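You operate a simulated robot arm through the tools that you are given. There is no shell and no other tool. Be economical: measure what you need, move in short steps, check, and stop when the job is done.

You are at the controls of a simulated robot arm. One attempt, no reset.

JOB
Put one of the small foots from the top of the check bench on the top of the parts bench. Take the 30 gauge block from the top of the check bench and leave it on the grey panel. Take the finished blue cap on the top of the check bench and put it away on the top of the service cabinet. Take the white nest from the top of the check bench and leave it on top of the blue reel there. Fetch the steel block and stand it on the brown panel. Press the set button two times. Open the check bench drawer, fetch the red finished cap and set it in the inside of the check bench drawer, then shut the drawer. Any order will do. Set down upright: small foot, steel block.
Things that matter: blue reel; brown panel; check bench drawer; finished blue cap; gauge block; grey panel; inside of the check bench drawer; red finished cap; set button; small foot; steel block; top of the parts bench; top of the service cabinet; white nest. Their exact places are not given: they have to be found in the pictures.

The check looks at the end state, three seconds after you hand in, the way a careful person would. Anything else that was tipped, shoved, dropped, spilled or broken makes it a failure. Lids that push on must go on centred and level and be pressed home; caps that screw on are set level and turned clockwise until they are tight.

ROBOT AND FRAMES
A 7-joint arm with a fingered hand on a trunk, on a base that drives. Base frame: it is fixed to the floor where the robot stands at the start and does not move with it; the origin is under the middle of the robot, x ahead of it, y to its left, z up; the surface under the hand at the start is at about z = 0.86. Units: m, degrees, N and s.
Its first joint turns from -166.0 to 166.0 degrees. Places, roughly: blue reel (8x8x8 cm) [0.9, -0.2, 0.9]; brown panel (9x12x1 cm) [-2.6, -1.3, 0.8]; check bench drawer [0.7, -0.3, 0.7]; finished blue cap (4x4x5 cm) [1.1, 0.3, 0.9]; gauge block [1, 0, 0.75]; grey panel (9x12x1 cm) [1, 0.4, 0.9]; inside of the check bench drawer [0.8, -0.2, 0.7]; red finished cap (4x4x5 cm) [0.7, -0.6, 0.9]; set button [0.8, 0, 0.9]; small foot (6x6x7 cm) [0.9, 0.3, 0.9]; steel block [0.75, 0, 1]; top of the parts bench [-1.1, -1.1, 0.9]; top of the service cabinet (52x19 cm) [-2.14, -1.54, 0.8]; white nest [1, 0, 0.75]. Payload 4.7 kg.
Tool frame: the origin (TCP) lies between the finger pads and is the grasp point; the fingertips stand 0.036 m ahead of it; z points along the fingers, y is the line along which they close. The gripper opens to 0.12 m. The gripper's body begins 0.042 m behind the TCP. The gripper is a hand of 5 fingers: y runs from the thumb to the fingers, the wrist lies at [-0.018, -0.122, -0.21] in the tool frame.
Orientation is that of the tool frame in the base frame, as a unit quaternion [x, y, z, w]. With the fingers straight down and the wrist toward the robot, the tool's x, y and z point along [0, 1, 0], [1, 0, 0] and [0, 0, -1] of the base frame.

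CONTROLS
- The arm moves only by the tool drive_tool. Its argument "increments" is a list of rows, each a list of 6 numbers: the shift along the base's x, y, z in units of 300 mm (1.0 is 300 mm), then the turn, a rotation vector about the base's x, y, z in units of 45 degrees (1.0 is 45 degrees). In form: [[dx, dy, dz, rx, ry, rz], ...]. A call has 1 to 8 rows; each row is the pose to reach, as a shift and turn from the pose commanded when the call began. A call with a number of a shift or a turn outside -1 to 1 is refused whole. Rows are played at 5 a second. More than 0.05 m and 8.6 degrees between two rows, and nothing of the call is played. A pose out of reach is approached as far as the arm can. The call stops where the force on the tool passes 40 N (or 10 N more than at its start, if that is more) or the arm is blocked; 0.2 s more then pass. In this call time passes only in rows, and 0.2 s behind the last. It gives the time, the measured TCP pose, the force on the tool (base axes), the opening and the grip force at its end, in the units of the frame above (readings bear some noise), with the torque about the TCP (base axes, N m) and any sound that the robot's microphone picked up, and new pictures: "views" is both (left out), scene, wrist or none.
- Cameras (640 x 400 px; columns grow to the right, rows downward): "scene" is now at [-0.2556, 0.0235, 1.2401]; the picture's right is [-0.61, -0.80, 0.00], its down [-0.23, 0.18, -0.96] and it looks along [0.76, -0.58, -0.29] (base axes); focal length 214 px, centre (320, 200). "wrist" rides on the gripper at [0.073, -0.091, -0.143] in the tool frame; the picture's right is [-0.80, 0.28, -0.53], its down [-0.53, -0.73, 0.42] and it looks along [-0.27, 0.62, 0.74] (tool axes); focal length 234 px, centre (320, 200).
- base_move(legs): drives the robot by 1 to 6 legs, each [ahead, turn to the left] in m and degrees, along the robot's own axes; the way and the turn of a leg run together, so that a leg with both is an arc; at most 1.5 m and 180 degrees a leg. The arm and the cameras ride along, it lands a little off, and it stops where it bumps. It gives what a move gives, and a new picture of the scene camera.
- finger_targets(index, middle, ring, little, thumb_bend, thumb_turn): sets how far each is bent, from 0 (flat) to 1 (curled in); at 0.3 the hand is open as for a grip, at 0.7 the pads meet at the TCP. One left out holds its place. A second passes; each finger stops where it meets its share of the squeeze, and holds until it gets a number again. It is the only way to open and close the hand. It gives what a move gives, with no picture; readings hold the bend of each and the force on index, middle, ring, little, thumb and palm. thumb_turn goes from beside the hand (0) to across from the fingers (1), as for a grip.
- aim_head(pan, tilt): turns the head with the scene camera to pan (to the left, within 143 degrees either way) and tilt (down, from -29 to 69), counted from straight ahead of the robot. It gives what a move gives, and a new picture of the scene camera.
- probe_pixels(camera, pixels): for up to 12 pixels [column, row] of the newest picture of that camera ("zoom" is the newest enlarged one), the place [x, y, z] in the base frame of the surface seen there, good to about 0.003 m. The clock stands still meanwhile.
- zoom(camera, box): a new picture of the part [left, top, right, bottom] of that camera's present view, enlarged. The clock stands still meanwhile.
- hand_in(): hands the job in; it is judged then, once.

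Keep the steps short. Do not move on a guess: measure, check each grasp and each placing, and mend mistakes. In all there are 145 turns and 260 pictures (those below and enlarged ones count). Leave the gripper open and the arm clear of the work at the hand-in unless told otherwise, and finish with a single line.

The tools are called after "Emit:" by a JSON object that holds its "op" and its "data". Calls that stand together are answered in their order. drive_tool: Moves the arm, as the interface text tells. Its arguments: {"type":"object","properties":{"increments":{"type":"array","items":{"type":"array","items":{"type":"number"}}},"views":{"type":"string","enum":["both","scene","wrist","none"]}},"required":["increments"]} The other tools are called the same way: finger_targets (index, middle, ring, little, thumb_bend, thumb_turn) moves the fingers one by one; base_move (legs) drives the base; aim_head (pan, tilt) turns the head that bears the scene camera; probe_pixels (camera, pixels) gives the place of the surface under pixels of a picture; zoom (camera, box) takes an enlarged picture of a part of a camera's view; hand_in () hands the job in.

At the start:

```text
t: 0.0
position: [0.6372, -0.1395, 1.2069]
tool_rot: [0.705, 0.709, 0.0, -0.001]
force: [0.6, -0.3, -0.2]
torque: [-0.01, 0.0, -0.01]
opening: 0.1197
finger_force: 0.2
shape: jaw
bend: [0.3, 0.3, 0.3, 0.3, 0.3, 0.98]
finger forces: [0.1, 0.0, 0.0, 0.0, 0.0, 0.1]
robot x, y, heading: [-0.0027, 0.0012, -0.1]
head pan, tilt: [-37.3, 17.1]
```

scene: 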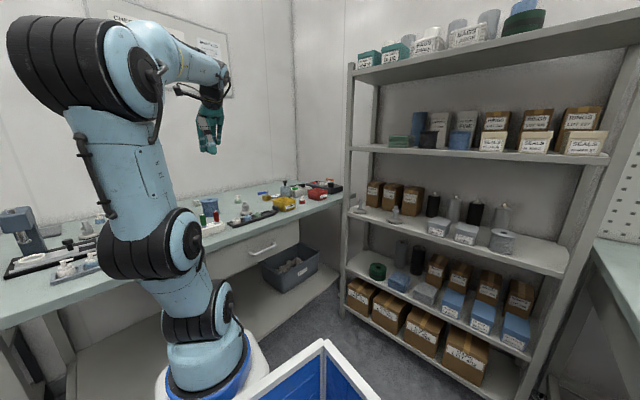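
wrist: 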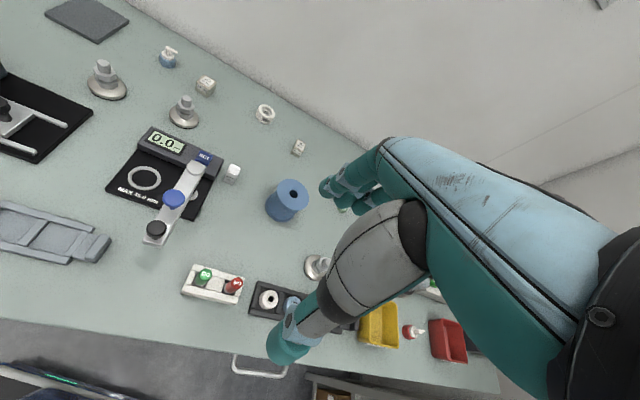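

I see the check bench in the wrist view. I'll enlarge parts of it to identify objects.

Emit:
{"op": "zoom", "data": {"camera": "wrist", "box": [0, 0, 320, 200]}}

Emit:
{"op": "zoom", "data": {"camera": "wrist", "box": [140, 200, 500, 400]}}

Emit:
{"op": "aim_head", "data": {"pan": 10, "tilt": 35}}

```text
2.00 times, centred on (160, 100) of wrist
```

zoom: 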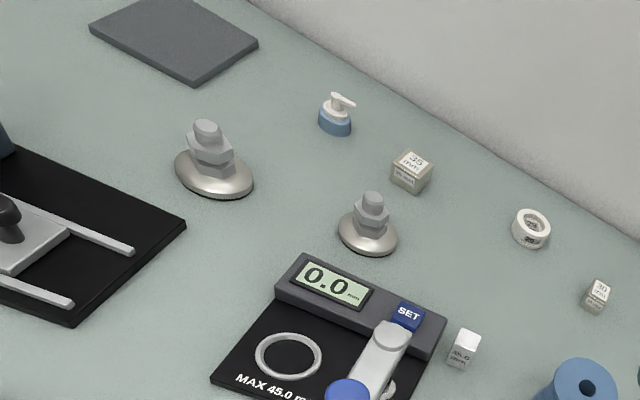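

```text
1.78 times, centred on (320, 300) of wrist
```

zoom: 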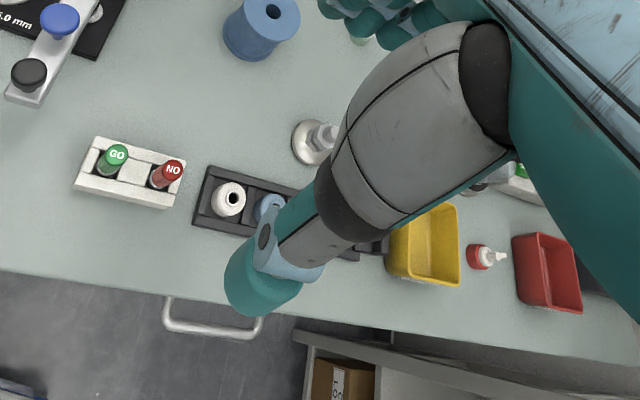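

```text
t: 1.1
position: [0.6374, -0.1413, 1.2063]
tool_rot: [0.705, 0.709, 0.0, 0.0]
force: [0.1, 0.0, 0.4]
torque: [0.01, 0.0, -0.01]
opening: 0.1196
finger_force: 0.0
shape: jaw
bend: [0.3, 0.3, 0.3, 0.3, 0.3, 0.98]
finger forces: [0.0, 0.0, 0.0, 0.0, 0.0, 0.1]
robot x, y, heading: [0.0015, -0.0017, -0.0]
head pan, tilt: [10.0, 35.0]
```

scene: 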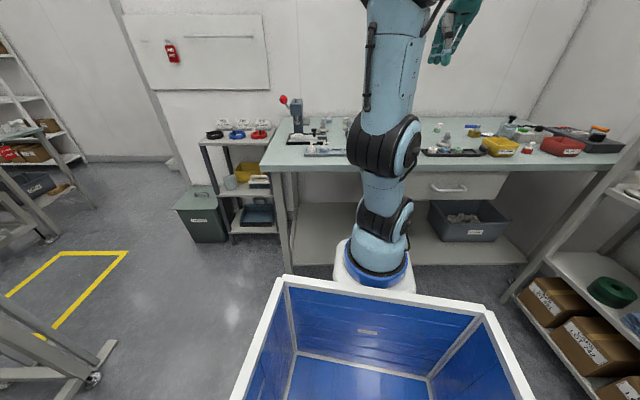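

The white ring, 30/35/45 blocks, levelling feet and pump cap are visible. Closer looks at these are next, with probes.

Emit:
{"op": "zoom", "data": {"camera": "wrist", "box": [140, 60, 340, 185]}}

Emit:
{"op": "zoom", "data": {"camera": "wrist", "box": [0, 60, 140, 270]}}

Emit:
{"op": "probe_pixels", "data": {"camera": "wrist", "pixels": [[87, 20], [168, 55], [205, 82], [265, 112], [298, 148], [232, 170], [290, 190], [105, 70], [183, 105], [205, 155], [412, 332], [210, 280]]}}

Emit:
{"op": "zoom", "data": {"camera": "scene", "box": [400, 100, 640, 220]}}

Emit:
{"op": "zoom", "data": {"camera": "scene", "box": [180, 80, 420, 220]}}

```text
3.20 times, centred on (240, 122) of wrist
```

zoom: 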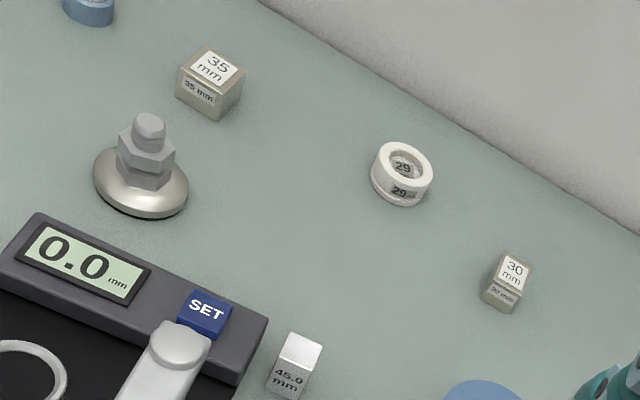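

```text
1.90 times, centred on (70, 165) of wrist
```

zoom: 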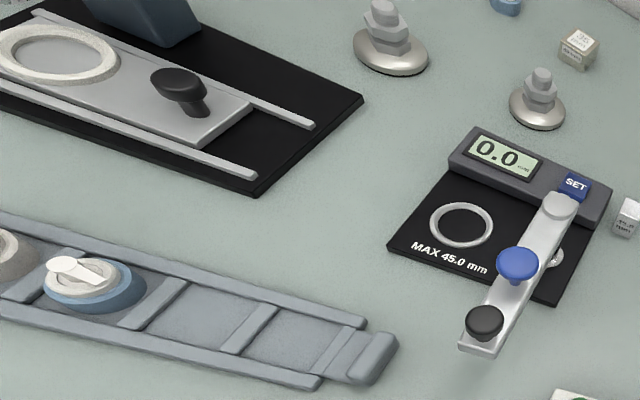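

```text
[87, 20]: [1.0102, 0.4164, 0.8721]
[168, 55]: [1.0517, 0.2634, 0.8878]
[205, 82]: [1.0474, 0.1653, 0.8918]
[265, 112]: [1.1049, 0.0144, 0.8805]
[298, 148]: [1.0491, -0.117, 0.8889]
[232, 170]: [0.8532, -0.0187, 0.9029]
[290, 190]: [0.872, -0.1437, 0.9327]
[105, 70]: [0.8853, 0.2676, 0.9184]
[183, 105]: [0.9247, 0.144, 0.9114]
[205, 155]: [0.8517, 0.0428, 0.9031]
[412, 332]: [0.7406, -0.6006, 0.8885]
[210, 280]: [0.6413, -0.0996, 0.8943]
```

```text
2.67 times, centred on (520, 160) of scene
```

zoom: 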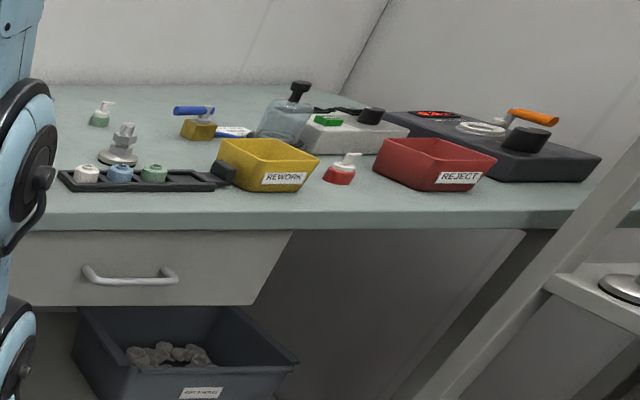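

```text
2.67 times, centred on (300, 150) of scene
```

zoom: 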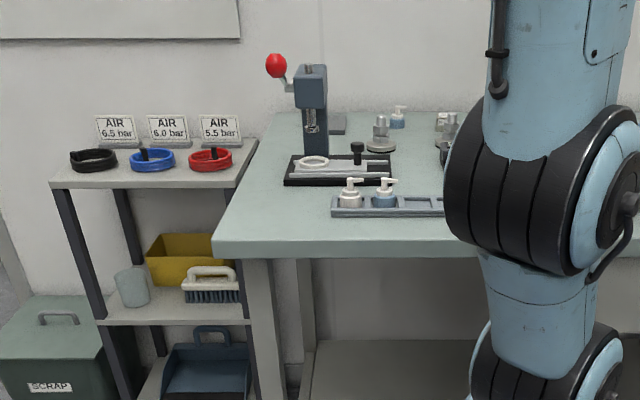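

Next I survey the destinations behind and probe the blue bin and drawer handle positions in this view.

Emit:
{"op": "probe_pixels", "data": {"camera": "scene", "pixels": [[280, 280], [490, 318], [360, 350], [232, 390], [448, 190], [380, 270]]}}

Emit:
{"op": "aim_head", "data": {"pan": -140, "tilt": 15}}

Emit:
{"op": "aim_head", "data": {"pan": 140, "tilt": 15}}

Emit:
{"op": "aim_head", "data": {"pan": -90, "tilt": 20}}

```text
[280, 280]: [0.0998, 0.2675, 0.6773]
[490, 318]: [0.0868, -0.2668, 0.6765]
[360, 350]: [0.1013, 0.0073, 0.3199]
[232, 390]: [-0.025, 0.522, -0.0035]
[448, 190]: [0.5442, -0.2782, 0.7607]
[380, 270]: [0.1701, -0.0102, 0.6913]
```

```text
t: 3.5
position: [0.6382, -0.1407, 1.2074]
tool_rot: [0.705, 0.709, 0.001, 0.0]
force: [-0.5, -0.2, -0.5]
torque: [-0.01, 0.01, -0.02]
opening: 0.1196
finger_force: 0.0
shape: jaw
bend: [0.3, 0.3, 0.3, 0.3, 0.3, 0.98]
finger forces: [0.1, 0.1, 0.0, 0.0, 0.1, 0.1]
robot x, y, heading: [-0.0005, -0.0, -0.1]
head pan, tilt: [-140.0, 15.0]
```

scene: 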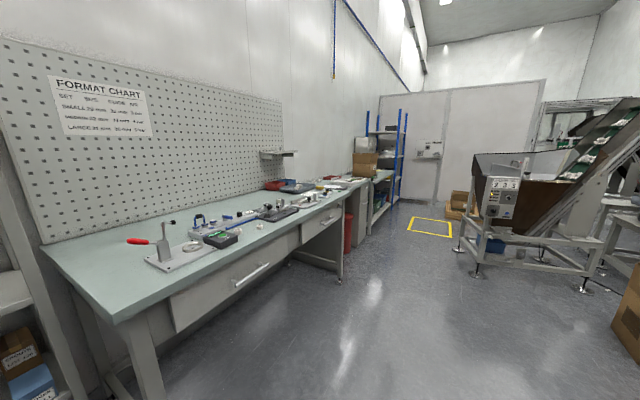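

```text
t: 7.4
position: [0.6367, -0.1411, 1.2069]
tool_rot: [0.705, 0.709, 0.0, 0.0]
force: [0.5, 0.0, 0.7]
torque: [0.01, 0.03, -0.01]
opening: 0.1196
finger_force: 0.1
shape: jaw
bend: [0.3, 0.3, 0.3, 0.3, 0.3, 0.98]
finger forces: [0.1, 0.0, 0.1, 0.1, 0.0, 0.0]
robot x, y, heading: [0.0028, -0.0035, 0.1]
head pan, tilt: [140.0, 15.0]
```

scene: 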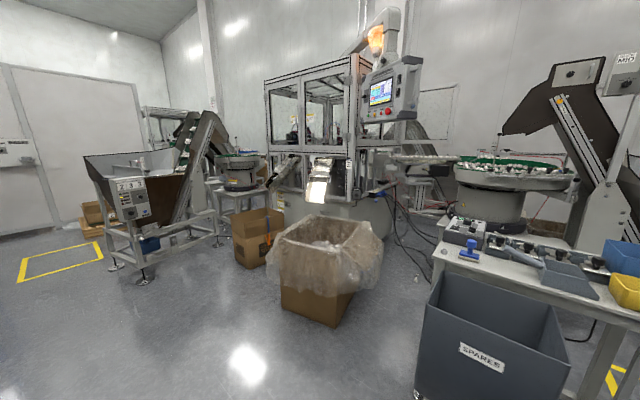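

```text
t: 10.6
position: [0.6357, -0.1406, 1.2077]
tool_rot: [0.705, 0.709, -0.001, 0.0]
force: [0.0, 0.1, 0.6]
torque: [0.0, 0.01, 0.06]
opening: 0.1196
finger_force: 0.1
shape: jaw
bend: [0.3, 0.3, 0.3, 0.3, 0.3, 0.98]
finger forces: [0.0, 0.0, 0.0, 0.1, 0.0, 0.0]
robot x, y, heading: [0.0024, -0.0035, 0.0]
head pan, tilt: [-90.0, 20.0]
```

scene: 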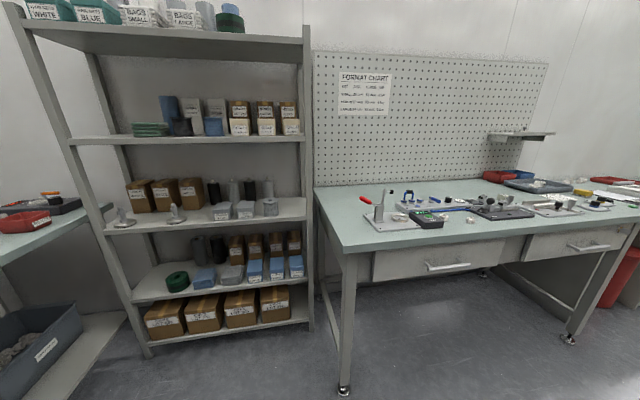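

Read the format chart and look at the far targets enlarged.

Emit:
{"op": "zoom", "data": {"camera": "scene", "box": [335, 68, 395, 118]}}

Emit:
{"op": "zoom", "data": {"camera": "scene", "box": [340, 160, 640, 260]}}

Emit:
{"op": "aim_head", "data": {"pan": -125, "tilt": 20}}

Emit:
{"op": "zoom", "data": {"camera": "scene", "box": [300, 100, 500, 225]}}

```text
8.00 times, centred on (365, 93) of scene
```

zoom: 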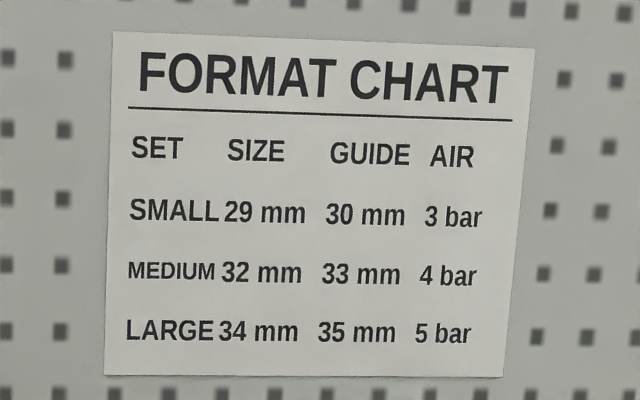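

```text
2.13 times, centred on (490, 210) of scene
```

zoom: 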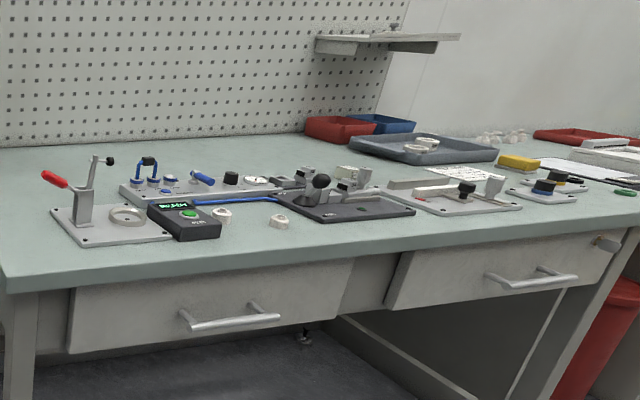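

```text
t: 11.7
position: [0.6382, -0.1409, 1.2084]
tool_rot: [0.705, 0.709, 0.0, -0.001]
force: [-0.4, 0.3, 0.3]
torque: [0.01, -0.01, -0.01]
opening: 0.1197
finger_force: 0.0
shape: jaw
bend: [0.3, 0.3, 0.3, 0.3, 0.3, 0.98]
finger forces: [0.1, 0.1, 0.0, 0.0, 0.0, 0.1]
robot x, y, heading: [-0.0003, -0.0047, -0.0]
head pan, tilt: [-125.0, 20.0]
```

scene: 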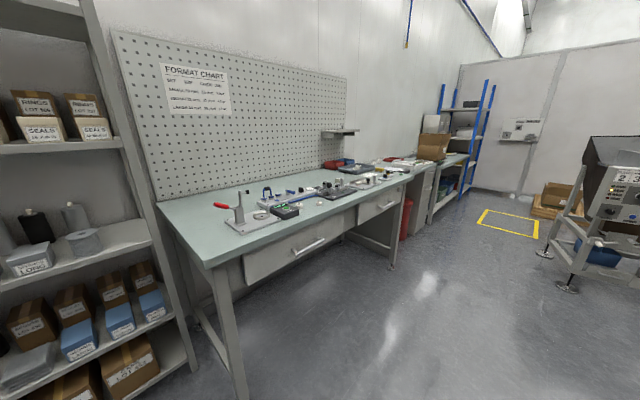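

```text
3.20 times, centred on (400, 162) of scene
```

zoom: 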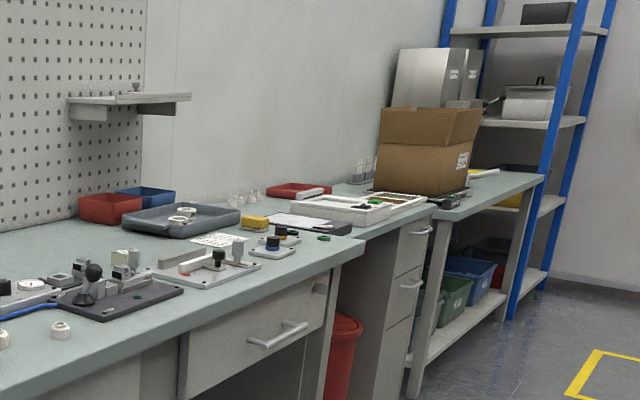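

Probe the layout of the far benches.

Emit:
{"op": "probe_pixels", "data": {"camera": "scene", "pixels": [[207, 266], [160, 205], [412, 176], [300, 232], [375, 190], [390, 250], [425, 165], [450, 158], [405, 230], [290, 190]]}}

Emit:
{"op": "zoom", "data": {"camera": "scene", "box": [370, 130, 490, 205]}}

```text
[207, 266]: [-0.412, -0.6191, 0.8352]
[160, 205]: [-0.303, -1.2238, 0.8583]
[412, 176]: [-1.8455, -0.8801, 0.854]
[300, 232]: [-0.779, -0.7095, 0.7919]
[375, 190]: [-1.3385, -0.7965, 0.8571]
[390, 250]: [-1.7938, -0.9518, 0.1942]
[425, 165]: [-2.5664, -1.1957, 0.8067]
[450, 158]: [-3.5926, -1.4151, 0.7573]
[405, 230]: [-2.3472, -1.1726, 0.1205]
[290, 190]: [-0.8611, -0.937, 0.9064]
```

```text
5.33 times, centred on (430, 168) of scene
```

zoom: 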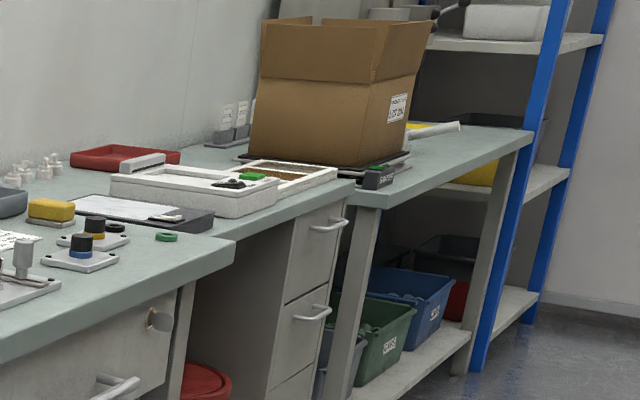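

Now precise measurement of the small items, from the wrist picture (arm has not moved).

Emit:
{"op": "probe_pixels", "data": {"camera": "wrist", "pixels": [[258, 106], [273, 112], [263, 122], [265, 103], [300, 140], [304, 147], [293, 151], [299, 156], [310, 125], [290, 182], [292, 195], [280, 205]]}}

Emit:
{"op": "probe_pixels", "data": {"camera": "wrist", "pixels": [[171, 49], [160, 62], [177, 66], [45, 12], [70, 0], [128, 20], [95, 42], [237, 166], [226, 168], [233, 184], [200, 152], [212, 158]]}}

Emit:
{"op": "probe_pixels", "data": {"camera": "wrist", "pixels": [[86, 86], [127, 92], [100, 99], [103, 62], [169, 118], [199, 122], [184, 128], [183, 98], [305, 268], [318, 280], [322, 262], [150, 20]]}}

```text
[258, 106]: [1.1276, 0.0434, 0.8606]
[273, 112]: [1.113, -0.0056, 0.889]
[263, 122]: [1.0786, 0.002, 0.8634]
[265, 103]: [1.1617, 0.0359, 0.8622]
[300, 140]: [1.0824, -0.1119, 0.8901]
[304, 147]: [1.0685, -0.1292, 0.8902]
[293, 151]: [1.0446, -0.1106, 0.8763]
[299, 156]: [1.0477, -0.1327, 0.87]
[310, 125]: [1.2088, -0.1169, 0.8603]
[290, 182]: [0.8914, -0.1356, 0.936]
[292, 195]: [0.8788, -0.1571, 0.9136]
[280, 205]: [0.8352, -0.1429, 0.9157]
```

```text
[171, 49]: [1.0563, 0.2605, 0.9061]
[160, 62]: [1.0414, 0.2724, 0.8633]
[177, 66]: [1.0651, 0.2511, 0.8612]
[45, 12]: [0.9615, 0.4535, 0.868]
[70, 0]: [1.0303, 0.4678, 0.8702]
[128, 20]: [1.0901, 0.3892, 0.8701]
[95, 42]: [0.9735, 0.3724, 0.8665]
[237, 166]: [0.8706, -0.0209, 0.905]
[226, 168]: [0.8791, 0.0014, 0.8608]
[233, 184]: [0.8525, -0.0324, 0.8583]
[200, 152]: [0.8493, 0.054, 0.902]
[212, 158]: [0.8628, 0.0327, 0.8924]
```

```text
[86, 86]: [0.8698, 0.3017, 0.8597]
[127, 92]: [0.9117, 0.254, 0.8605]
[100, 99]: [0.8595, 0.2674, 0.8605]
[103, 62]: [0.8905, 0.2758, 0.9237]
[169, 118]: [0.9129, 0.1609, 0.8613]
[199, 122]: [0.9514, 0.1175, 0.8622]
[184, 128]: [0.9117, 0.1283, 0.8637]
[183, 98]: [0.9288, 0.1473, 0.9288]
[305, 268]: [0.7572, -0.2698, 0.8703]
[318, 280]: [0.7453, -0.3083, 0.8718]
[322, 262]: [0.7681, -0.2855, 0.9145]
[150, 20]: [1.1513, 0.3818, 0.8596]
```

I need to know clearance ahead of the base before driving forward. Looking ahead and down.

Emit:
{"op": "aim_head", "data": {"pan": 0, "tilt": 35}}

Emit:
{"op": "probe_pixels", "data": {"camera": "scene", "pixels": [[250, 165], [250, 262], [250, 240], [315, 285], [230, 280], [430, 250], [450, 275], [225, 190], [200, 270], [500, 165], [440, 185], [550, 190]]}}

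```text
t: 13.7
position: [0.6373, -0.1403, 1.2079]
tool_rot: [0.706, 0.709, -0.001, 0.0]
force: [-0.2, 0.5, 0.1]
torque: [0.0, -0.03, -0.01]
opening: 0.1195
finger_force: 0.0
shape: jaw
bend: [0.3, 0.3, 0.3, 0.3, 0.3, 0.98]
finger forces: [0.0, 0.0, 0.1, 0.0, 0.0, 0.0]
robot x, y, heading: [0.0057, 0.0011, 0.4]
head pan, tilt: [0.0, 35.0]
```

scene: 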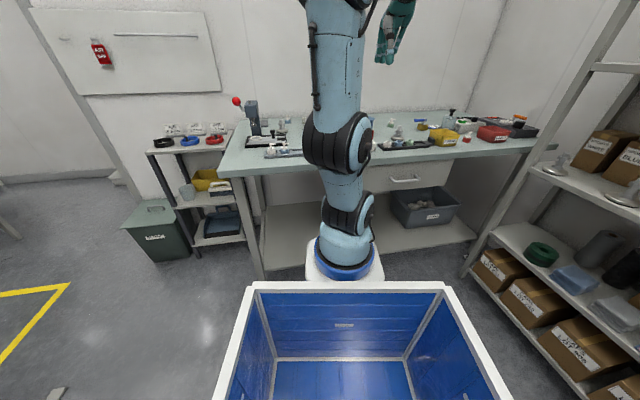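

```text
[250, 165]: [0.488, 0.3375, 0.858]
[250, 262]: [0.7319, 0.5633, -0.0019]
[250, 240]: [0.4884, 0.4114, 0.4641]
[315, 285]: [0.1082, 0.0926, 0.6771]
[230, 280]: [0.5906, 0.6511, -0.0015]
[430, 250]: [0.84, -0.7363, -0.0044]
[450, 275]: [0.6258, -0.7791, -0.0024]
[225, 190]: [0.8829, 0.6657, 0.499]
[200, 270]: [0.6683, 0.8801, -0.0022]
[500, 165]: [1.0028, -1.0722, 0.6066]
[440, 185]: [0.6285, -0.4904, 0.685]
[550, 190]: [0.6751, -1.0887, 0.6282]
```

Emit:
{"op": "probe_pixels", "data": {"camera": "scene", "pixels": [[345, 270], [320, 258], [372, 255], [310, 265], [383, 270], [345, 205], [325, 200], [370, 200], [340, 280], [308, 245]]}}

Emit:
{"op": "drive_tool", "data": {"increments": [[0.15, 0, 0, 0, 0, 0], [0.3, 0, -0.05, 0, 0, 0], [0.45, 0, -0.15, 0, 0, 0], [0.6, 0.03, -0.25, 0, 0, 0], [0.75, 0.05, -0.35, 0, 0, 0], [0.9, 0.07, -0.45, 0, 0, 0]], "views": "both"}}

```text
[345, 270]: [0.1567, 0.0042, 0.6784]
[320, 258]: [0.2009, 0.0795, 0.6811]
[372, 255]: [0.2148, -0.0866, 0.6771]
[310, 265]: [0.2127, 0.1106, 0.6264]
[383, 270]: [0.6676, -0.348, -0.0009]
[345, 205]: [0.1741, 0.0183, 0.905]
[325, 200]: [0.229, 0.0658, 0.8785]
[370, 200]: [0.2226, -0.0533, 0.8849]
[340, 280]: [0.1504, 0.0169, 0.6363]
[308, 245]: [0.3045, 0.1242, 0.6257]
```

```text
refused: row 3 steps farther than a row can; nothing moved
```

Arm pedestal axis is near x=0.25, so reach should be about 1.2 m. Moving toward above the 30 block, in small rows.

Emit:
{"op": "drive_tool", "data": {"increments": [[0.16, 0, 0, 0, 0, 0], [0.31, 0, -0.04, 0, 0, 0], [0.46, 0.02, -0.08, 0, 0, 0], [0.61, 0.03, -0.12, 0, 0, 0], [0.76, 0.04, -0.16, 0, 0, 0], [0.9, 0.06, -0.2, 0, 0, 0]], "views": "wrist"}}

```text
t: 15.1
position: [0.907, -0.1209, 1.1474]
tool_rot: [0.705, 0.709, 0.0, 0.0]
force: [-0.4, 0.2, 0.7]
torque: [-0.02, -0.01, -0.03]
opening: 0.1198
finger_force: 0.0
shape: jaw
bend: [0.3, 0.3, 0.3, 0.3, 0.3, 0.98]
finger forces: [0.1, 0.0, 0.0, 0.0, 0.0, 0.0]
robot x, y, heading: [0.0008, 0.0009, 0.0]
head pan, tilt: [0.0, 35.0]
```

wrist: 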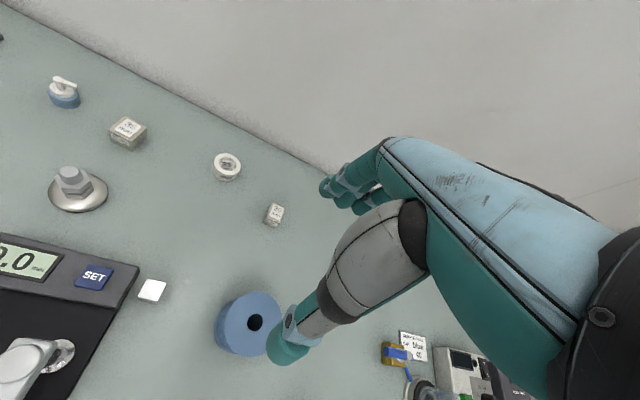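

Emit:
{"op": "drive_tool", "data": {"increments": [[0.14, 0, -0.06, 0, 0, 0], [0.28, 0.0, -0.12, 0, 0, 0], [0.4, 0.0, -0.2, 0, 0, 0], [0.51, 0.01, -0.3, 0, 0, 0], [0.51, 0.01, -0.4, 0, 0, 0]], "views": "wrist"}}

```text
t: 16.3
position: [1.0594, -0.1172, 1.0267]
tool_rot: [0.705, 0.709, 0.0, 0.001]
force: [0.3, 1.0, 1.0]
torque: [-0.02, -0.08, -0.01]
opening: 0.1198
finger_force: 0.0
shape: jaw
bend: [0.3, 0.3, 0.3, 0.3, 0.3, 0.98]
finger forces: [0.0, 0.1, 0.1, 0.1, 0.0, 0.0]
robot x, y, heading: [-0.0003, -0.0018, 0.3]
head pan, tilt: [0.0, 35.0]
```

wrist: 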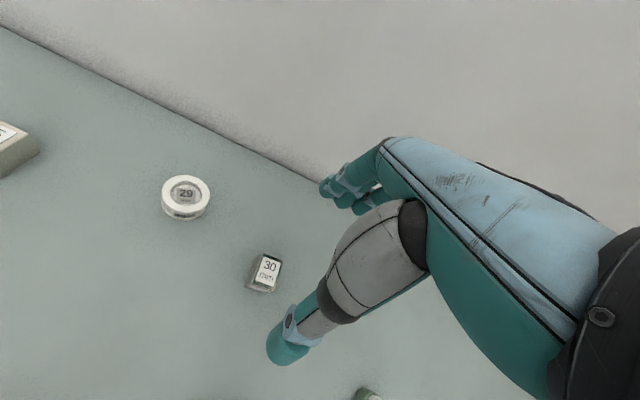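

Reachable. I zoom on the block and ring and probe their edges.

Emit:
{"op": "zoom", "data": {"camera": "wrist", "box": [150, 160, 310, 300]}}

Emit:
{"op": "probe_pixels", "data": {"camera": "wrist", "pixels": [[261, 256], [281, 260], [274, 286], [250, 281], [267, 270], [250, 287], [268, 291], [186, 178], [164, 192], [207, 192], [186, 206], [310, 184]]}}

```text
2.86 times, centred on (230, 230) of wrist
```

zoom: 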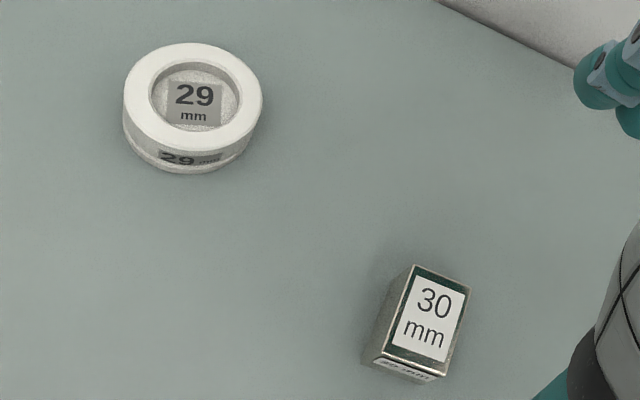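

```text
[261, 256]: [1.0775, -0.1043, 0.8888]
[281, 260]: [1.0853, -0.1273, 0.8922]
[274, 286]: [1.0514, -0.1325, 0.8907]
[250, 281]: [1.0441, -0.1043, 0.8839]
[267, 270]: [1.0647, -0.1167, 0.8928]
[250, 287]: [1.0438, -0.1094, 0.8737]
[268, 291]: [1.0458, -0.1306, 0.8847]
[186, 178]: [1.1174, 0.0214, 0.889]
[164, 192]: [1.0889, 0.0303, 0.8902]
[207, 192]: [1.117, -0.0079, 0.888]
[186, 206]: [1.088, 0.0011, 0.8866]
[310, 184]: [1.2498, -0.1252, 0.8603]
```

Block centre ≈ (1.065, -0.118), long axis turned about +8° from x. Turn and descend to TCP z≈0.90.

Emit:
{"op": "drive_tool", "data": {"increments": [[0.01, -0.003, -0.1, 0, 0, 0.09], [0.018, -0.003, -0.2, 0, 0, 0.18], [0.018, -0.003, -0.3, 0, 0, 0.18], [0.018, -0.003, -0.37, 0, 0, 0.18], [0.018, -0.003, -0.42, 0, 0, 0.18]], "views": "wrist"}}

```text
t: 17.5
position: [1.0656, -0.1193, 0.9003]
tool_rot: [0.653, 0.757, 0.0, 0.0]
force: [-0.1, 0.2, 0.2]
torque: [0.03, 0.01, 0.01]
opening: 0.1198
finger_force: 0.1
shape: jaw
bend: [0.3, 0.3, 0.3, 0.3, 0.3, 0.98]
finger forces: [0.0, 0.0, 0.0, 0.0, 0.0, 0.1]
robot x, y, heading: [-0.0031, 0.0016, -0.2]
head pan, tilt: [0.0, 35.0]
```

wrist: 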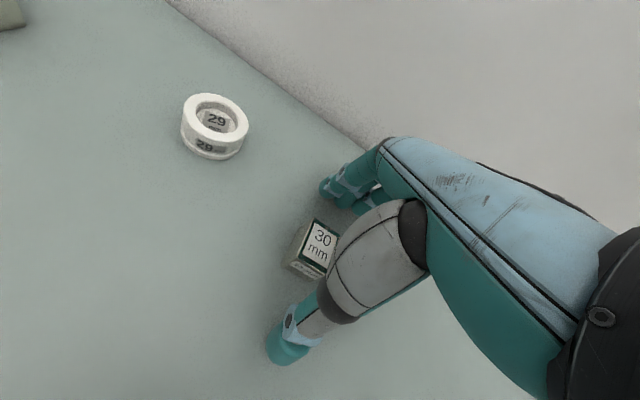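

Block is between thumb and fingers. Close.

Emit:
{"op": "finger_targets", "data": {"index": 0.7, "middle": 0.7, "ring": 0.7, "little": 0.7, "thumb_bend": 0.7}}

Emit:
{"op": "drive_tool", "data": {"increments": [[0, 0, 0.08, 0, 0, 0], [0, 0, 0.2, 0, 0, 0], [0, 0, 0.3, 0, 0, 0]], "views": "wrist"}}

```text
t: 18.5
position: [1.0643, -0.1193, 0.9012]
tool_rot: [0.653, 0.757, 0.0, 0.0]
force: [0.4, 0.4, 3.3]
torque: [-0.07, 0.02, 0.04]
opening: 0.0376
finger_force: 15.2
shape: fingers
bend: [0.61, 0.64, 0.7, 0.7, 0.59, 0.96]
finger forces: [8.0, 8.2, 0.0, 0.0, 14.2, 0.0]
robot x, y, heading: [-0.0006, -0.0043, -0.1]
head pan, tilt: [0.0, 35.0]
```

```text
t: 19.3
position: [1.0652, -0.1208, 0.9905]
tool_rot: [0.654, 0.757, -0.001, -0.001]
force: [0.9, -0.2, -3.0]
torque: [-0.03, -0.02, -0.02]
opening: 0.0379
finger_force: 14.3
shape: fingers
bend: [0.61, 0.65, 0.7, 0.7, 0.59, 0.96]
finger forces: [7.9, 6.4, 0.0, 0.1, 14.3, 0.1]
robot x, y, heading: [-0.0051, -0.0001, 0.0]
head pan, tilt: [0.0, 35.0]
```

wrist: 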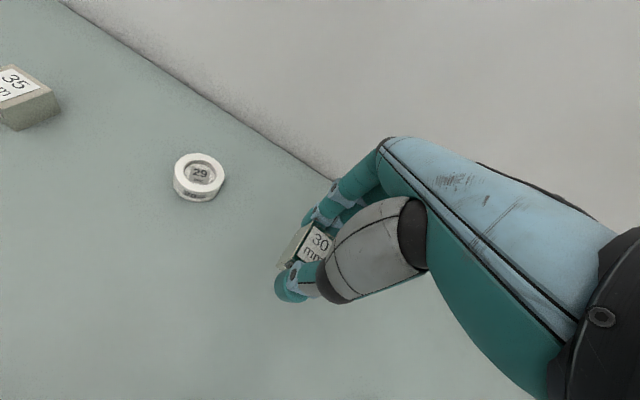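

Held (force 14 N). Carry it toward the grey panel at about (1.02, 0.42).

Emit:
{"op": "drive_tool", "data": {"increments": [[-0.02, 0.12, 0.08, 0, 0, 0], [-0.04, 0.27, 0.1, 0, 0, 0], [-0.06, 0.42, 0.1, 0, 0, 0], [-0.08, 0.57, 0.1, 0, 0, 0], [-0.1, 0.72, 0.1, 0, 0, 0], [-0.12, 0.87, 0.1, 0, 0, 0], [-0.14, 1.0, 0.1, 0, 0, 0]], "views": "none"}}

Emit:
{"op": "drive_tool", "data": {"increments": [[0, 0.15, 0, 0, 0, 0], [0, 0.3, 0, 0, 0, 0], [0, 0.45, 0, 0, 0, 0], [0, 0.6, 0, 0, 0, 0], [0, 0.74, 0, 0, 0, 0], [0, 0.8, 0, 0, 0, 0]], "views": "wrist"}}

```text
t: 20.9
position: [1.0244, 0.1796, 1.0227]
tool_rot: [0.654, 0.757, 0.0, 0.0]
force: [-0.4, -0.4, -2.3]
torque: [0.04, 0.01, 0.04]
opening: 0.0377
finger_force: 14.1
shape: fingers
bend: [0.61, 0.65, 0.7, 0.7, 0.59, 0.96]
finger forces: [7.9, 6.2, 0.1, 0.2, 14.1, 0.1]
robot x, y, heading: [-0.0012, 0.0005, -0.0]
head pan, tilt: [0.0, 35.0]
```

```text
t: 22.3
position: [1.0214, 0.419, 1.0223]
tool_rot: [0.654, 0.757, 0.0, -0.001]
force: [-0.4, 0.2, -2.3]
torque: [0.0, 0.01, -0.03]
opening: 0.0378
finger_force: 14.3
shape: fingers
bend: [0.61, 0.65, 0.7, 0.7, 0.59, 0.96]
finger forces: [8.0, 6.1, 0.0, 0.0, 13.9, 0.0]
robot x, y, heading: [-0.0003, 0.0005, 0.2]
head pan, tilt: [0.0, 35.0]
```

wrist: 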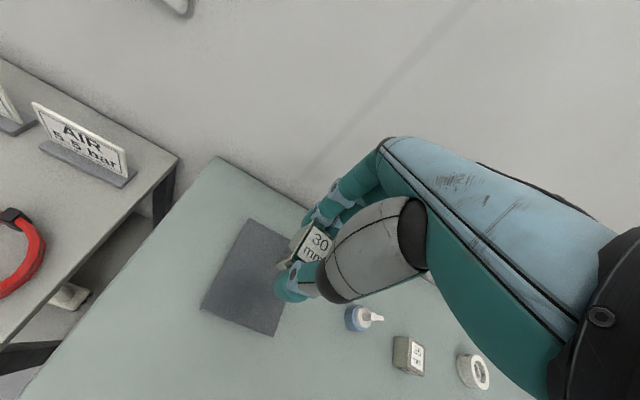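

Emit:
{"op": "probe_pixels", "data": {"camera": "wrist", "pixels": [[247, 222], [204, 306], [273, 333], [290, 240], [245, 280], [350, 318]]}}

```text
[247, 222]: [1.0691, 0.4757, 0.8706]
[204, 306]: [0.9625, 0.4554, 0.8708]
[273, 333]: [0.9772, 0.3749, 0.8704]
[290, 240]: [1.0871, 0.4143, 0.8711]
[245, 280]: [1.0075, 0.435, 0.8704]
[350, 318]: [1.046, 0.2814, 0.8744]
```

Panel centre ≈ (1.023, 0.425), top z 0.8706. Lower to TCP ≈ 0.913.

Emit:
{"op": "drive_tool", "data": {"increments": [[0, 0.02, -0.12, 0, 0, 0], [0, 0.02, -0.24, 0, 0, 0], [0, 0.02, -0.31, 0, 0, 0], [0, 0.02, -0.34, 0, 0, 0], [0, 0.02, -0.36, 0, 0, 0]], "views": "wrist"}}

```text
t: 23.5
position: [1.0238, 0.4262, 0.9127]
tool_rot: [0.653, 0.757, 0.0, -0.001]
force: [0.6, 0.4, -2.7]
torque: [-0.02, -0.03, -0.02]
opening: 0.0376
finger_force: 14.8
shape: fingers
bend: [0.61, 0.65, 0.7, 0.7, 0.59, 0.96]
finger forces: [7.9, 6.1, 0.1, 0.1, 13.9, 0.0]
robot x, y, heading: [-0.0, 0.002, 0.1]
head pan, tilt: [0.0, 35.0]
```

wrist: 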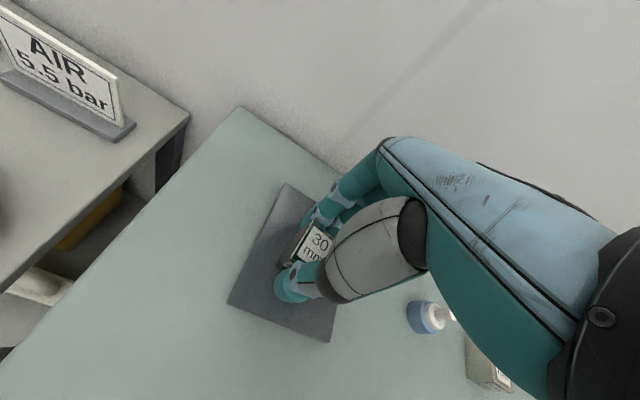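

Force still shows its weight; go down a few mm until contact.

Emit:
{"op": "drive_tool", "data": {"increments": [[0, 0, -0.006, 0, 0, 0], [0, 0, -0.012, 0, 0, 0]], "views": "none"}}

```text
t: 24.1
position: [1.0232, 0.4259, 0.9101]
tool_rot: [0.653, 0.757, 0.001, 0.001]
force: [-0.6, -0.2, 1.9]
torque: [-0.07, 0.08, -0.02]
opening: 0.0376
finger_force: 14.0
shape: fingers
bend: [0.61, 0.65, 0.7, 0.7, 0.59, 0.96]
finger forces: [7.9, 6.3, 0.0, 0.0, 14.2, 0.1]
robot x, y, heading: [-0.0016, -0.0011, -0.1]
head pan, tilt: [0.0, 35.0]
```

Contact. Release and lift.

Emit:
{"op": "finger_targets", "data": {"index": 0.3, "middle": 0.3, "ring": 0.3, "little": 0.3, "thumb_bend": 0.3}}

Emit:
{"op": "drive_tool", "data": {"increments": [[0, 0, 0.1, 0, 0, 0], [0, 0, 0.2, 0, 0, 0], [0, 0, 0.33, 0, 0, 0], [0, -0.1, 0.37, 0, 0, -0.09], [0, -0.2, 0.37, 0, 0, -0.18]], "views": "wrist"}}

```text
t: 25.1
position: [1.0231, 0.426, 0.9107]
tool_rot: [0.654, 0.757, 0.0, 0.0]
force: [-0.1, -1.0, 0.0]
torque: [0.01, 0.03, 0.02]
opening: 0.1219
finger_force: 0.1
shape: fingers
bend: [0.3, 0.3, 0.3, 0.3, 0.3, 0.97]
finger forces: [0.0, 0.1, 0.0, 0.0, 0.1, 0.0]
robot x, y, heading: [0.0004, -0.001, -0.2]
head pan, tilt: [0.0, 35.0]
```

```text
t: 26.3
position: [1.0237, 0.3664, 1.0198]
tool_rot: [0.705, 0.709, 0.0, 0.0]
force: [-0.2, 0.5, -0.5]
torque: [-0.02, -0.03, 0.01]
opening: 0.1217
finger_force: 0.0
shape: fingers
bend: [0.3, 0.3, 0.3, 0.3, 0.3, 0.98]
finger forces: [0.0, 0.0, 0.0, 0.0, 0.1, 0.0]
robot x, y, heading: [0.0025, -0.0025, 0.2]
head pan, tilt: [0.0, 35.0]
```

wrist: 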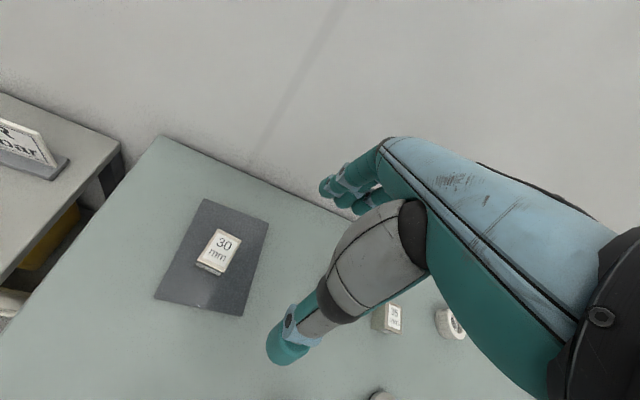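

30 block sits on the panel. Next: the white 29 nest at ≈(1.102, 0.012). Move above it.

Emit:
{"op": "drive_tool", "data": {"increments": [[0.03, -0.15, 0.04, 0, 0, 0], [0.06, -0.3, 0.04, 0, 0, 0], [0.1, -0.45, 0.04, 0, 0, 0], [0.14, -0.6, 0.04, 0, 0, 0], [0.18, -0.75, 0.04, 0, 0, 0], [0.22, -0.9, 0.04, 0, 0, 0], [0.25, -1.0, 0.04, 0, 0, 0]], "views": "none"}}

Emit:
{"op": "drive_tool", "data": {"increments": [[0.01, -0.1, -0.05, 0, 0, 0], [0.01, -0.18, -0.1, 0, 0, 0]], "views": "wrist"}}

```text
t: 27.9
position: [1.0987, 0.0666, 1.0343]
tool_rot: [0.705, 0.709, -0.001, 0.0]
force: [-0.5, 0.7, 0.6]
torque: [-0.06, -0.01, 0.0]
opening: 0.1222
finger_force: 0.1
shape: fingers
bend: [0.3, 0.3, 0.3, 0.3, 0.3, 0.98]
finger forces: [0.1, 0.0, 0.1, 0.1, 0.1, 0.0]
robot x, y, heading: [-0.0018, -0.0003, 0.2]
head pan, tilt: [0.0, 35.0]
```

```text
t: 28.5
position: [1.1019, 0.0113, 1.0024]
tool_rot: [0.706, 0.709, 0.0, 0.001]
force: [0.6, 0.8, 0.7]
torque: [-0.01, 0.0, -0.03]
opening: 0.1219
finger_force: 0.0
shape: fingers
bend: [0.3, 0.3, 0.3, 0.3, 0.3, 0.98]
finger forces: [0.0, 0.0, 0.0, 0.0, 0.1, 0.0]
robot x, y, heading: [0.0017, 0.0006, -0.0]
head pan, tilt: [0.0, 35.0]
```

wrist: 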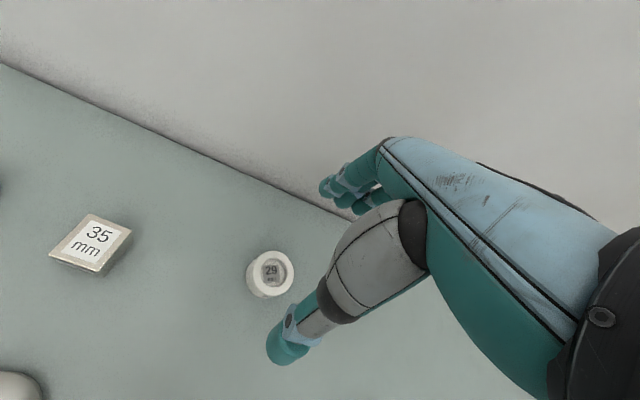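

Emit:
{"op": "drive_tool", "data": {"increments": [[0, 0, -0.12, 0, 0, 0], [0, 0, -0.24, 0, 0, 0], [0, 0, -0.3, 0, 0, 0], [0, 0, -0.338, 0, 0, 0]], "views": "wrist"}}

Emit:
{"op": "finger_targets", "data": {"index": 0.7, "middle": 0.7, "ring": 0.7, "little": 0.7, "thumb_bend": 0.7}}

Emit:
{"op": "drive_tool", "data": {"increments": [[0, 0, 0.1, 0, 0, 0], [0, 0, 0.25, 0, 0, 0], [0, 0, 0.4, 0, 0, 0]], "views": "wrist"}}

```text
t: 29.5
position: [1.1008, 0.0098, 0.9009]
tool_rot: [0.705, 0.709, 0.0, 0.0]
force: [0.9, 0.7, -0.5]
torque: [0.0, -0.01, -0.01]
opening: 0.1218
finger_force: 0.0
shape: fingers
bend: [0.3, 0.3, 0.3, 0.3, 0.3, 0.98]
finger forces: [0.0, 0.0, 0.0, 0.1, 0.0, 0.0]
robot x, y, heading: [0.0035, -0.002, 0.1]
head pan, tilt: [0.0, 35.0]
```

wrist: 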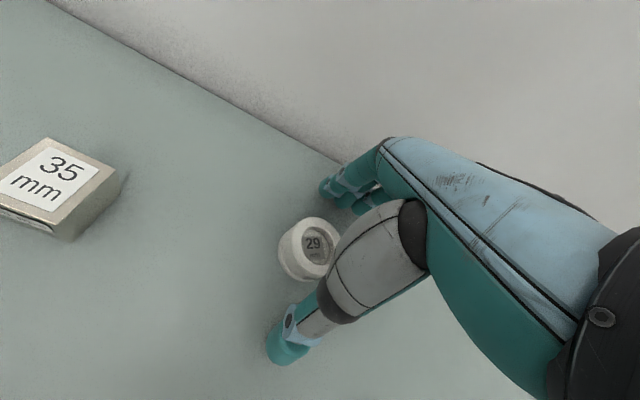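

```text
t: 30.5
position: [1.1008, 0.0102, 0.9009]
tool_rot: [0.705, 0.709, 0.0, 0.001]
force: [0.6, 0.0, 0.2]
torque: [-0.03, 0.0, 0.02]
opening: 0.0459
finger_force: 15.3
shape: fingers
bend: [0.58, 0.64, 0.7, 0.7, 0.56, 0.96]
finger forces: [7.7, 7.2, 0.0, 0.1, 15.7, 0.0]
robot x, y, heading: [-0.0002, 0.0005, 0.3]
head pan, tilt: [0.0, 35.0]
```

```text
t: 31.3
position: [1.1012, 0.0101, 1.0222]
tool_rot: [0.705, 0.709, 0.0, -0.001]
force: [-0.2, -0.7, -1.6]
torque: [0.0, 0.07, 0.0]
opening: 0.046
finger_force: 15.0
shape: fingers
bend: [0.58, 0.64, 0.7, 0.7, 0.56, 0.96]
finger forces: [7.7, 7.0, 0.0, 0.0, 15.6, 0.0]
robot x, y, heading: [-0.0042, 0.0029, -0.2]
head pan, tilt: [0.0, 35.0]
```

wrist: 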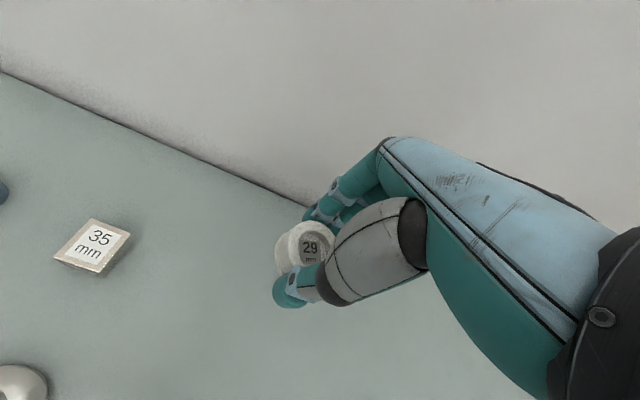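

Held. Move back to a place with clear view of the reel.

Emit:
{"op": "drive_tool", "data": {"increments": [[-0.06, -0.05, 0.12, 0, 0, 0], [-0.2, -0.1, 0.15, 0, 0, 0], [-0.34, -0.15, 0.2, 0, 0, 0], [-0.48, -0.2, 0.25, 0, 0, 0], [-0.62, -0.25, 0.3, 0, 0, 0], [-0.76, -0.3, 0.33, 0, 0, 0], [-0.9, -0.35, 0.35, 0, 0, 0], [-1.0, -0.45, 0.35, 0, 0, 0]], "views": "none"}}

Emit:
{"op": "drive_tool", "data": {"increments": [[-0.1, -0.05, 0, 0, 0, 0]], "views": "wrist"}}

```text
t: 33.1
position: [0.802, -0.1239, 1.1253]
tool_rot: [0.705, 0.709, 0.0, 0.0]
force: [0.4, 0.1, -1.3]
torque: [-0.01, 0.03, 0.03]
opening: 0.0459
finger_force: 15.3
shape: fingers
bend: [0.58, 0.64, 0.7, 0.7, 0.56, 0.96]
finger forces: [7.8, 7.3, 0.0, 0.0, 15.6, 0.0]
robot x, y, heading: [0.001, 0.0001, 0.1]
head pan, tilt: [0.0, 35.0]
```

```text
t: 33.5
position: [0.7731, -0.1375, 1.1254]
tool_rot: [0.705, 0.709, 0.0, 0.0]
force: [0.1, -0.4, -0.4]
torque: [-0.02, 0.01, -0.04]
opening: 0.0459
finger_force: 15.0
shape: fingers
bend: [0.58, 0.64, 0.7, 0.7, 0.56, 0.96]
finger forces: [7.8, 7.2, 0.0, 0.0, 15.5, 0.0]
robot x, y, heading: [-0.0015, 0.001, 0.2]
head pan, tilt: [0.0, 35.0]
```

wrist: 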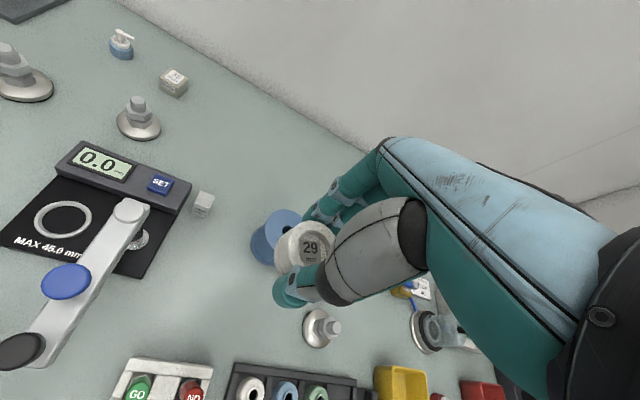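

Emit:
{"op": "drive_tool", "data": {"increments": [[-0.15, 0, 0, 0, 0, 0], [-0.28, 0, 0, 0, 0, 0]], "views": "wrist"}}

Emit:
{"op": "zoom", "data": {"camera": "wrist", "box": [220, 140, 380, 240]}}

```text
t: 34.1
position: [0.6878, -0.1383, 1.1256]
tool_rot: [0.705, 0.709, 0.0, -0.001]
force: [0.0, 0.1, -1.2]
torque: [0.05, 0.0, 0.01]
opening: 0.0459
finger_force: 15.6
shape: fingers
bend: [0.58, 0.64, 0.7, 0.7, 0.56, 0.96]
finger forces: [7.7, 7.2, 0.0, 0.1, 15.5, 0.0]
robot x, y, heading: [-0.0004, -0.0002, 0.0]
head pan, tilt: [0.0, 35.0]
```

wrist: 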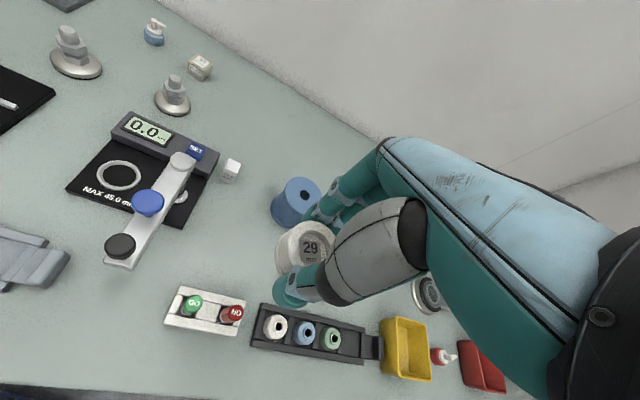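

```text
4.00 times, centred on (300, 190) of wrist
```

zoom: 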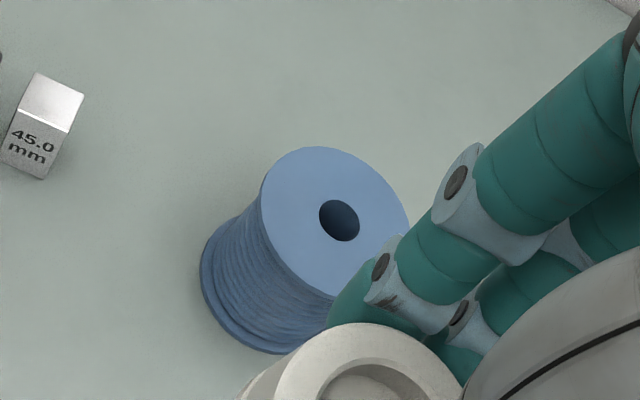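

Emit:
{"op": "probe_pixels", "data": {"camera": "zoom", "pixels": [[318, 152], [360, 165], [395, 200], [268, 190], [268, 235], [300, 275], [402, 225], [318, 222], [340, 196], [345, 285]]}}

```text
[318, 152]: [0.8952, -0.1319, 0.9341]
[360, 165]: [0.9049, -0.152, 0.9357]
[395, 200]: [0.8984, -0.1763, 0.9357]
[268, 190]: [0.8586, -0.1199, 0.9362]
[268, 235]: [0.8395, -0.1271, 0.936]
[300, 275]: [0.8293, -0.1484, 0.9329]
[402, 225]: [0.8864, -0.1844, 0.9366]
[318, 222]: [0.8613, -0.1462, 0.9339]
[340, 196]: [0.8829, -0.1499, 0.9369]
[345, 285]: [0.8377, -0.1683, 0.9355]
```

Reel top centre ≈ (0.867, -0.153), z 0.9355. Move the nest over it and lower.

Emit:
{"op": "drive_tool", "data": {"increments": [[0.15, -0.01, 0, 0, 0, 0], [0.3, -0.03, 0, 0, 0, 0], [0.45, -0.05, 0, 0, 0, 0], [0.594, -0.056, 0, 0, 0, 0], [0.594, -0.056, -0.15, 0, 0, 0], [0.594, -0.056, -0.3, 0, 0, 0], [0.594, -0.056, -0.4, 0, 0, 0], [0.594, -0.056, -0.46, 0, 0, 0]], "views": "wrist"}}

```text
t: 35.9
position: [0.8665, -0.1529, 0.9889]
tool_rot: [0.705, 0.709, 0.001, 0.001]
force: [0.5, -1.0, -0.4]
torque: [-0.01, 0.01, 0.02]
opening: 0.046
finger_force: 15.4
shape: fingers
bend: [0.58, 0.64, 0.7, 0.7, 0.56, 0.96]
finger forces: [7.8, 7.3, 0.1, 0.0, 15.3, 0.1]
robot x, y, heading: [-0.0009, 0.0001, -0.1]
head pan, tilt: [0.0, 35.0]
```

wrist: 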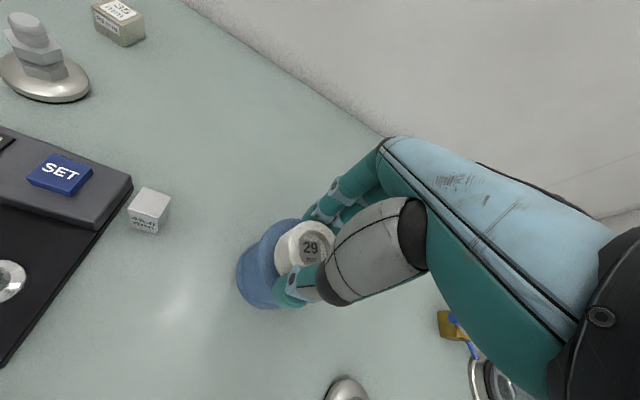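

Emit:
{"op": "drive_tool", "data": {"increments": [[0, 0, -0.02, 0, 0, 0], [0, 0, -0.034, 0, 0, 0], [0, 0, -0.042, 0, 0, 0]], "views": "none"}}

```text
t: 36.7
position: [0.8671, -0.1547, 0.9766]
tool_rot: [0.706, 0.709, 0.001, 0.001]
force: [0.2, 0.8, 0.6]
torque: [0.01, 0.06, 0.04]
opening: 0.0458
finger_force: 15.3
shape: fingers
bend: [0.58, 0.64, 0.7, 0.7, 0.56, 0.96]
finger forces: [7.7, 7.4, 0.1, 0.0, 15.4, 0.0]
robot x, y, heading: [-0.005, -0.0004, 0.0]
head pan, tilt: [0.0, 35.0]
```

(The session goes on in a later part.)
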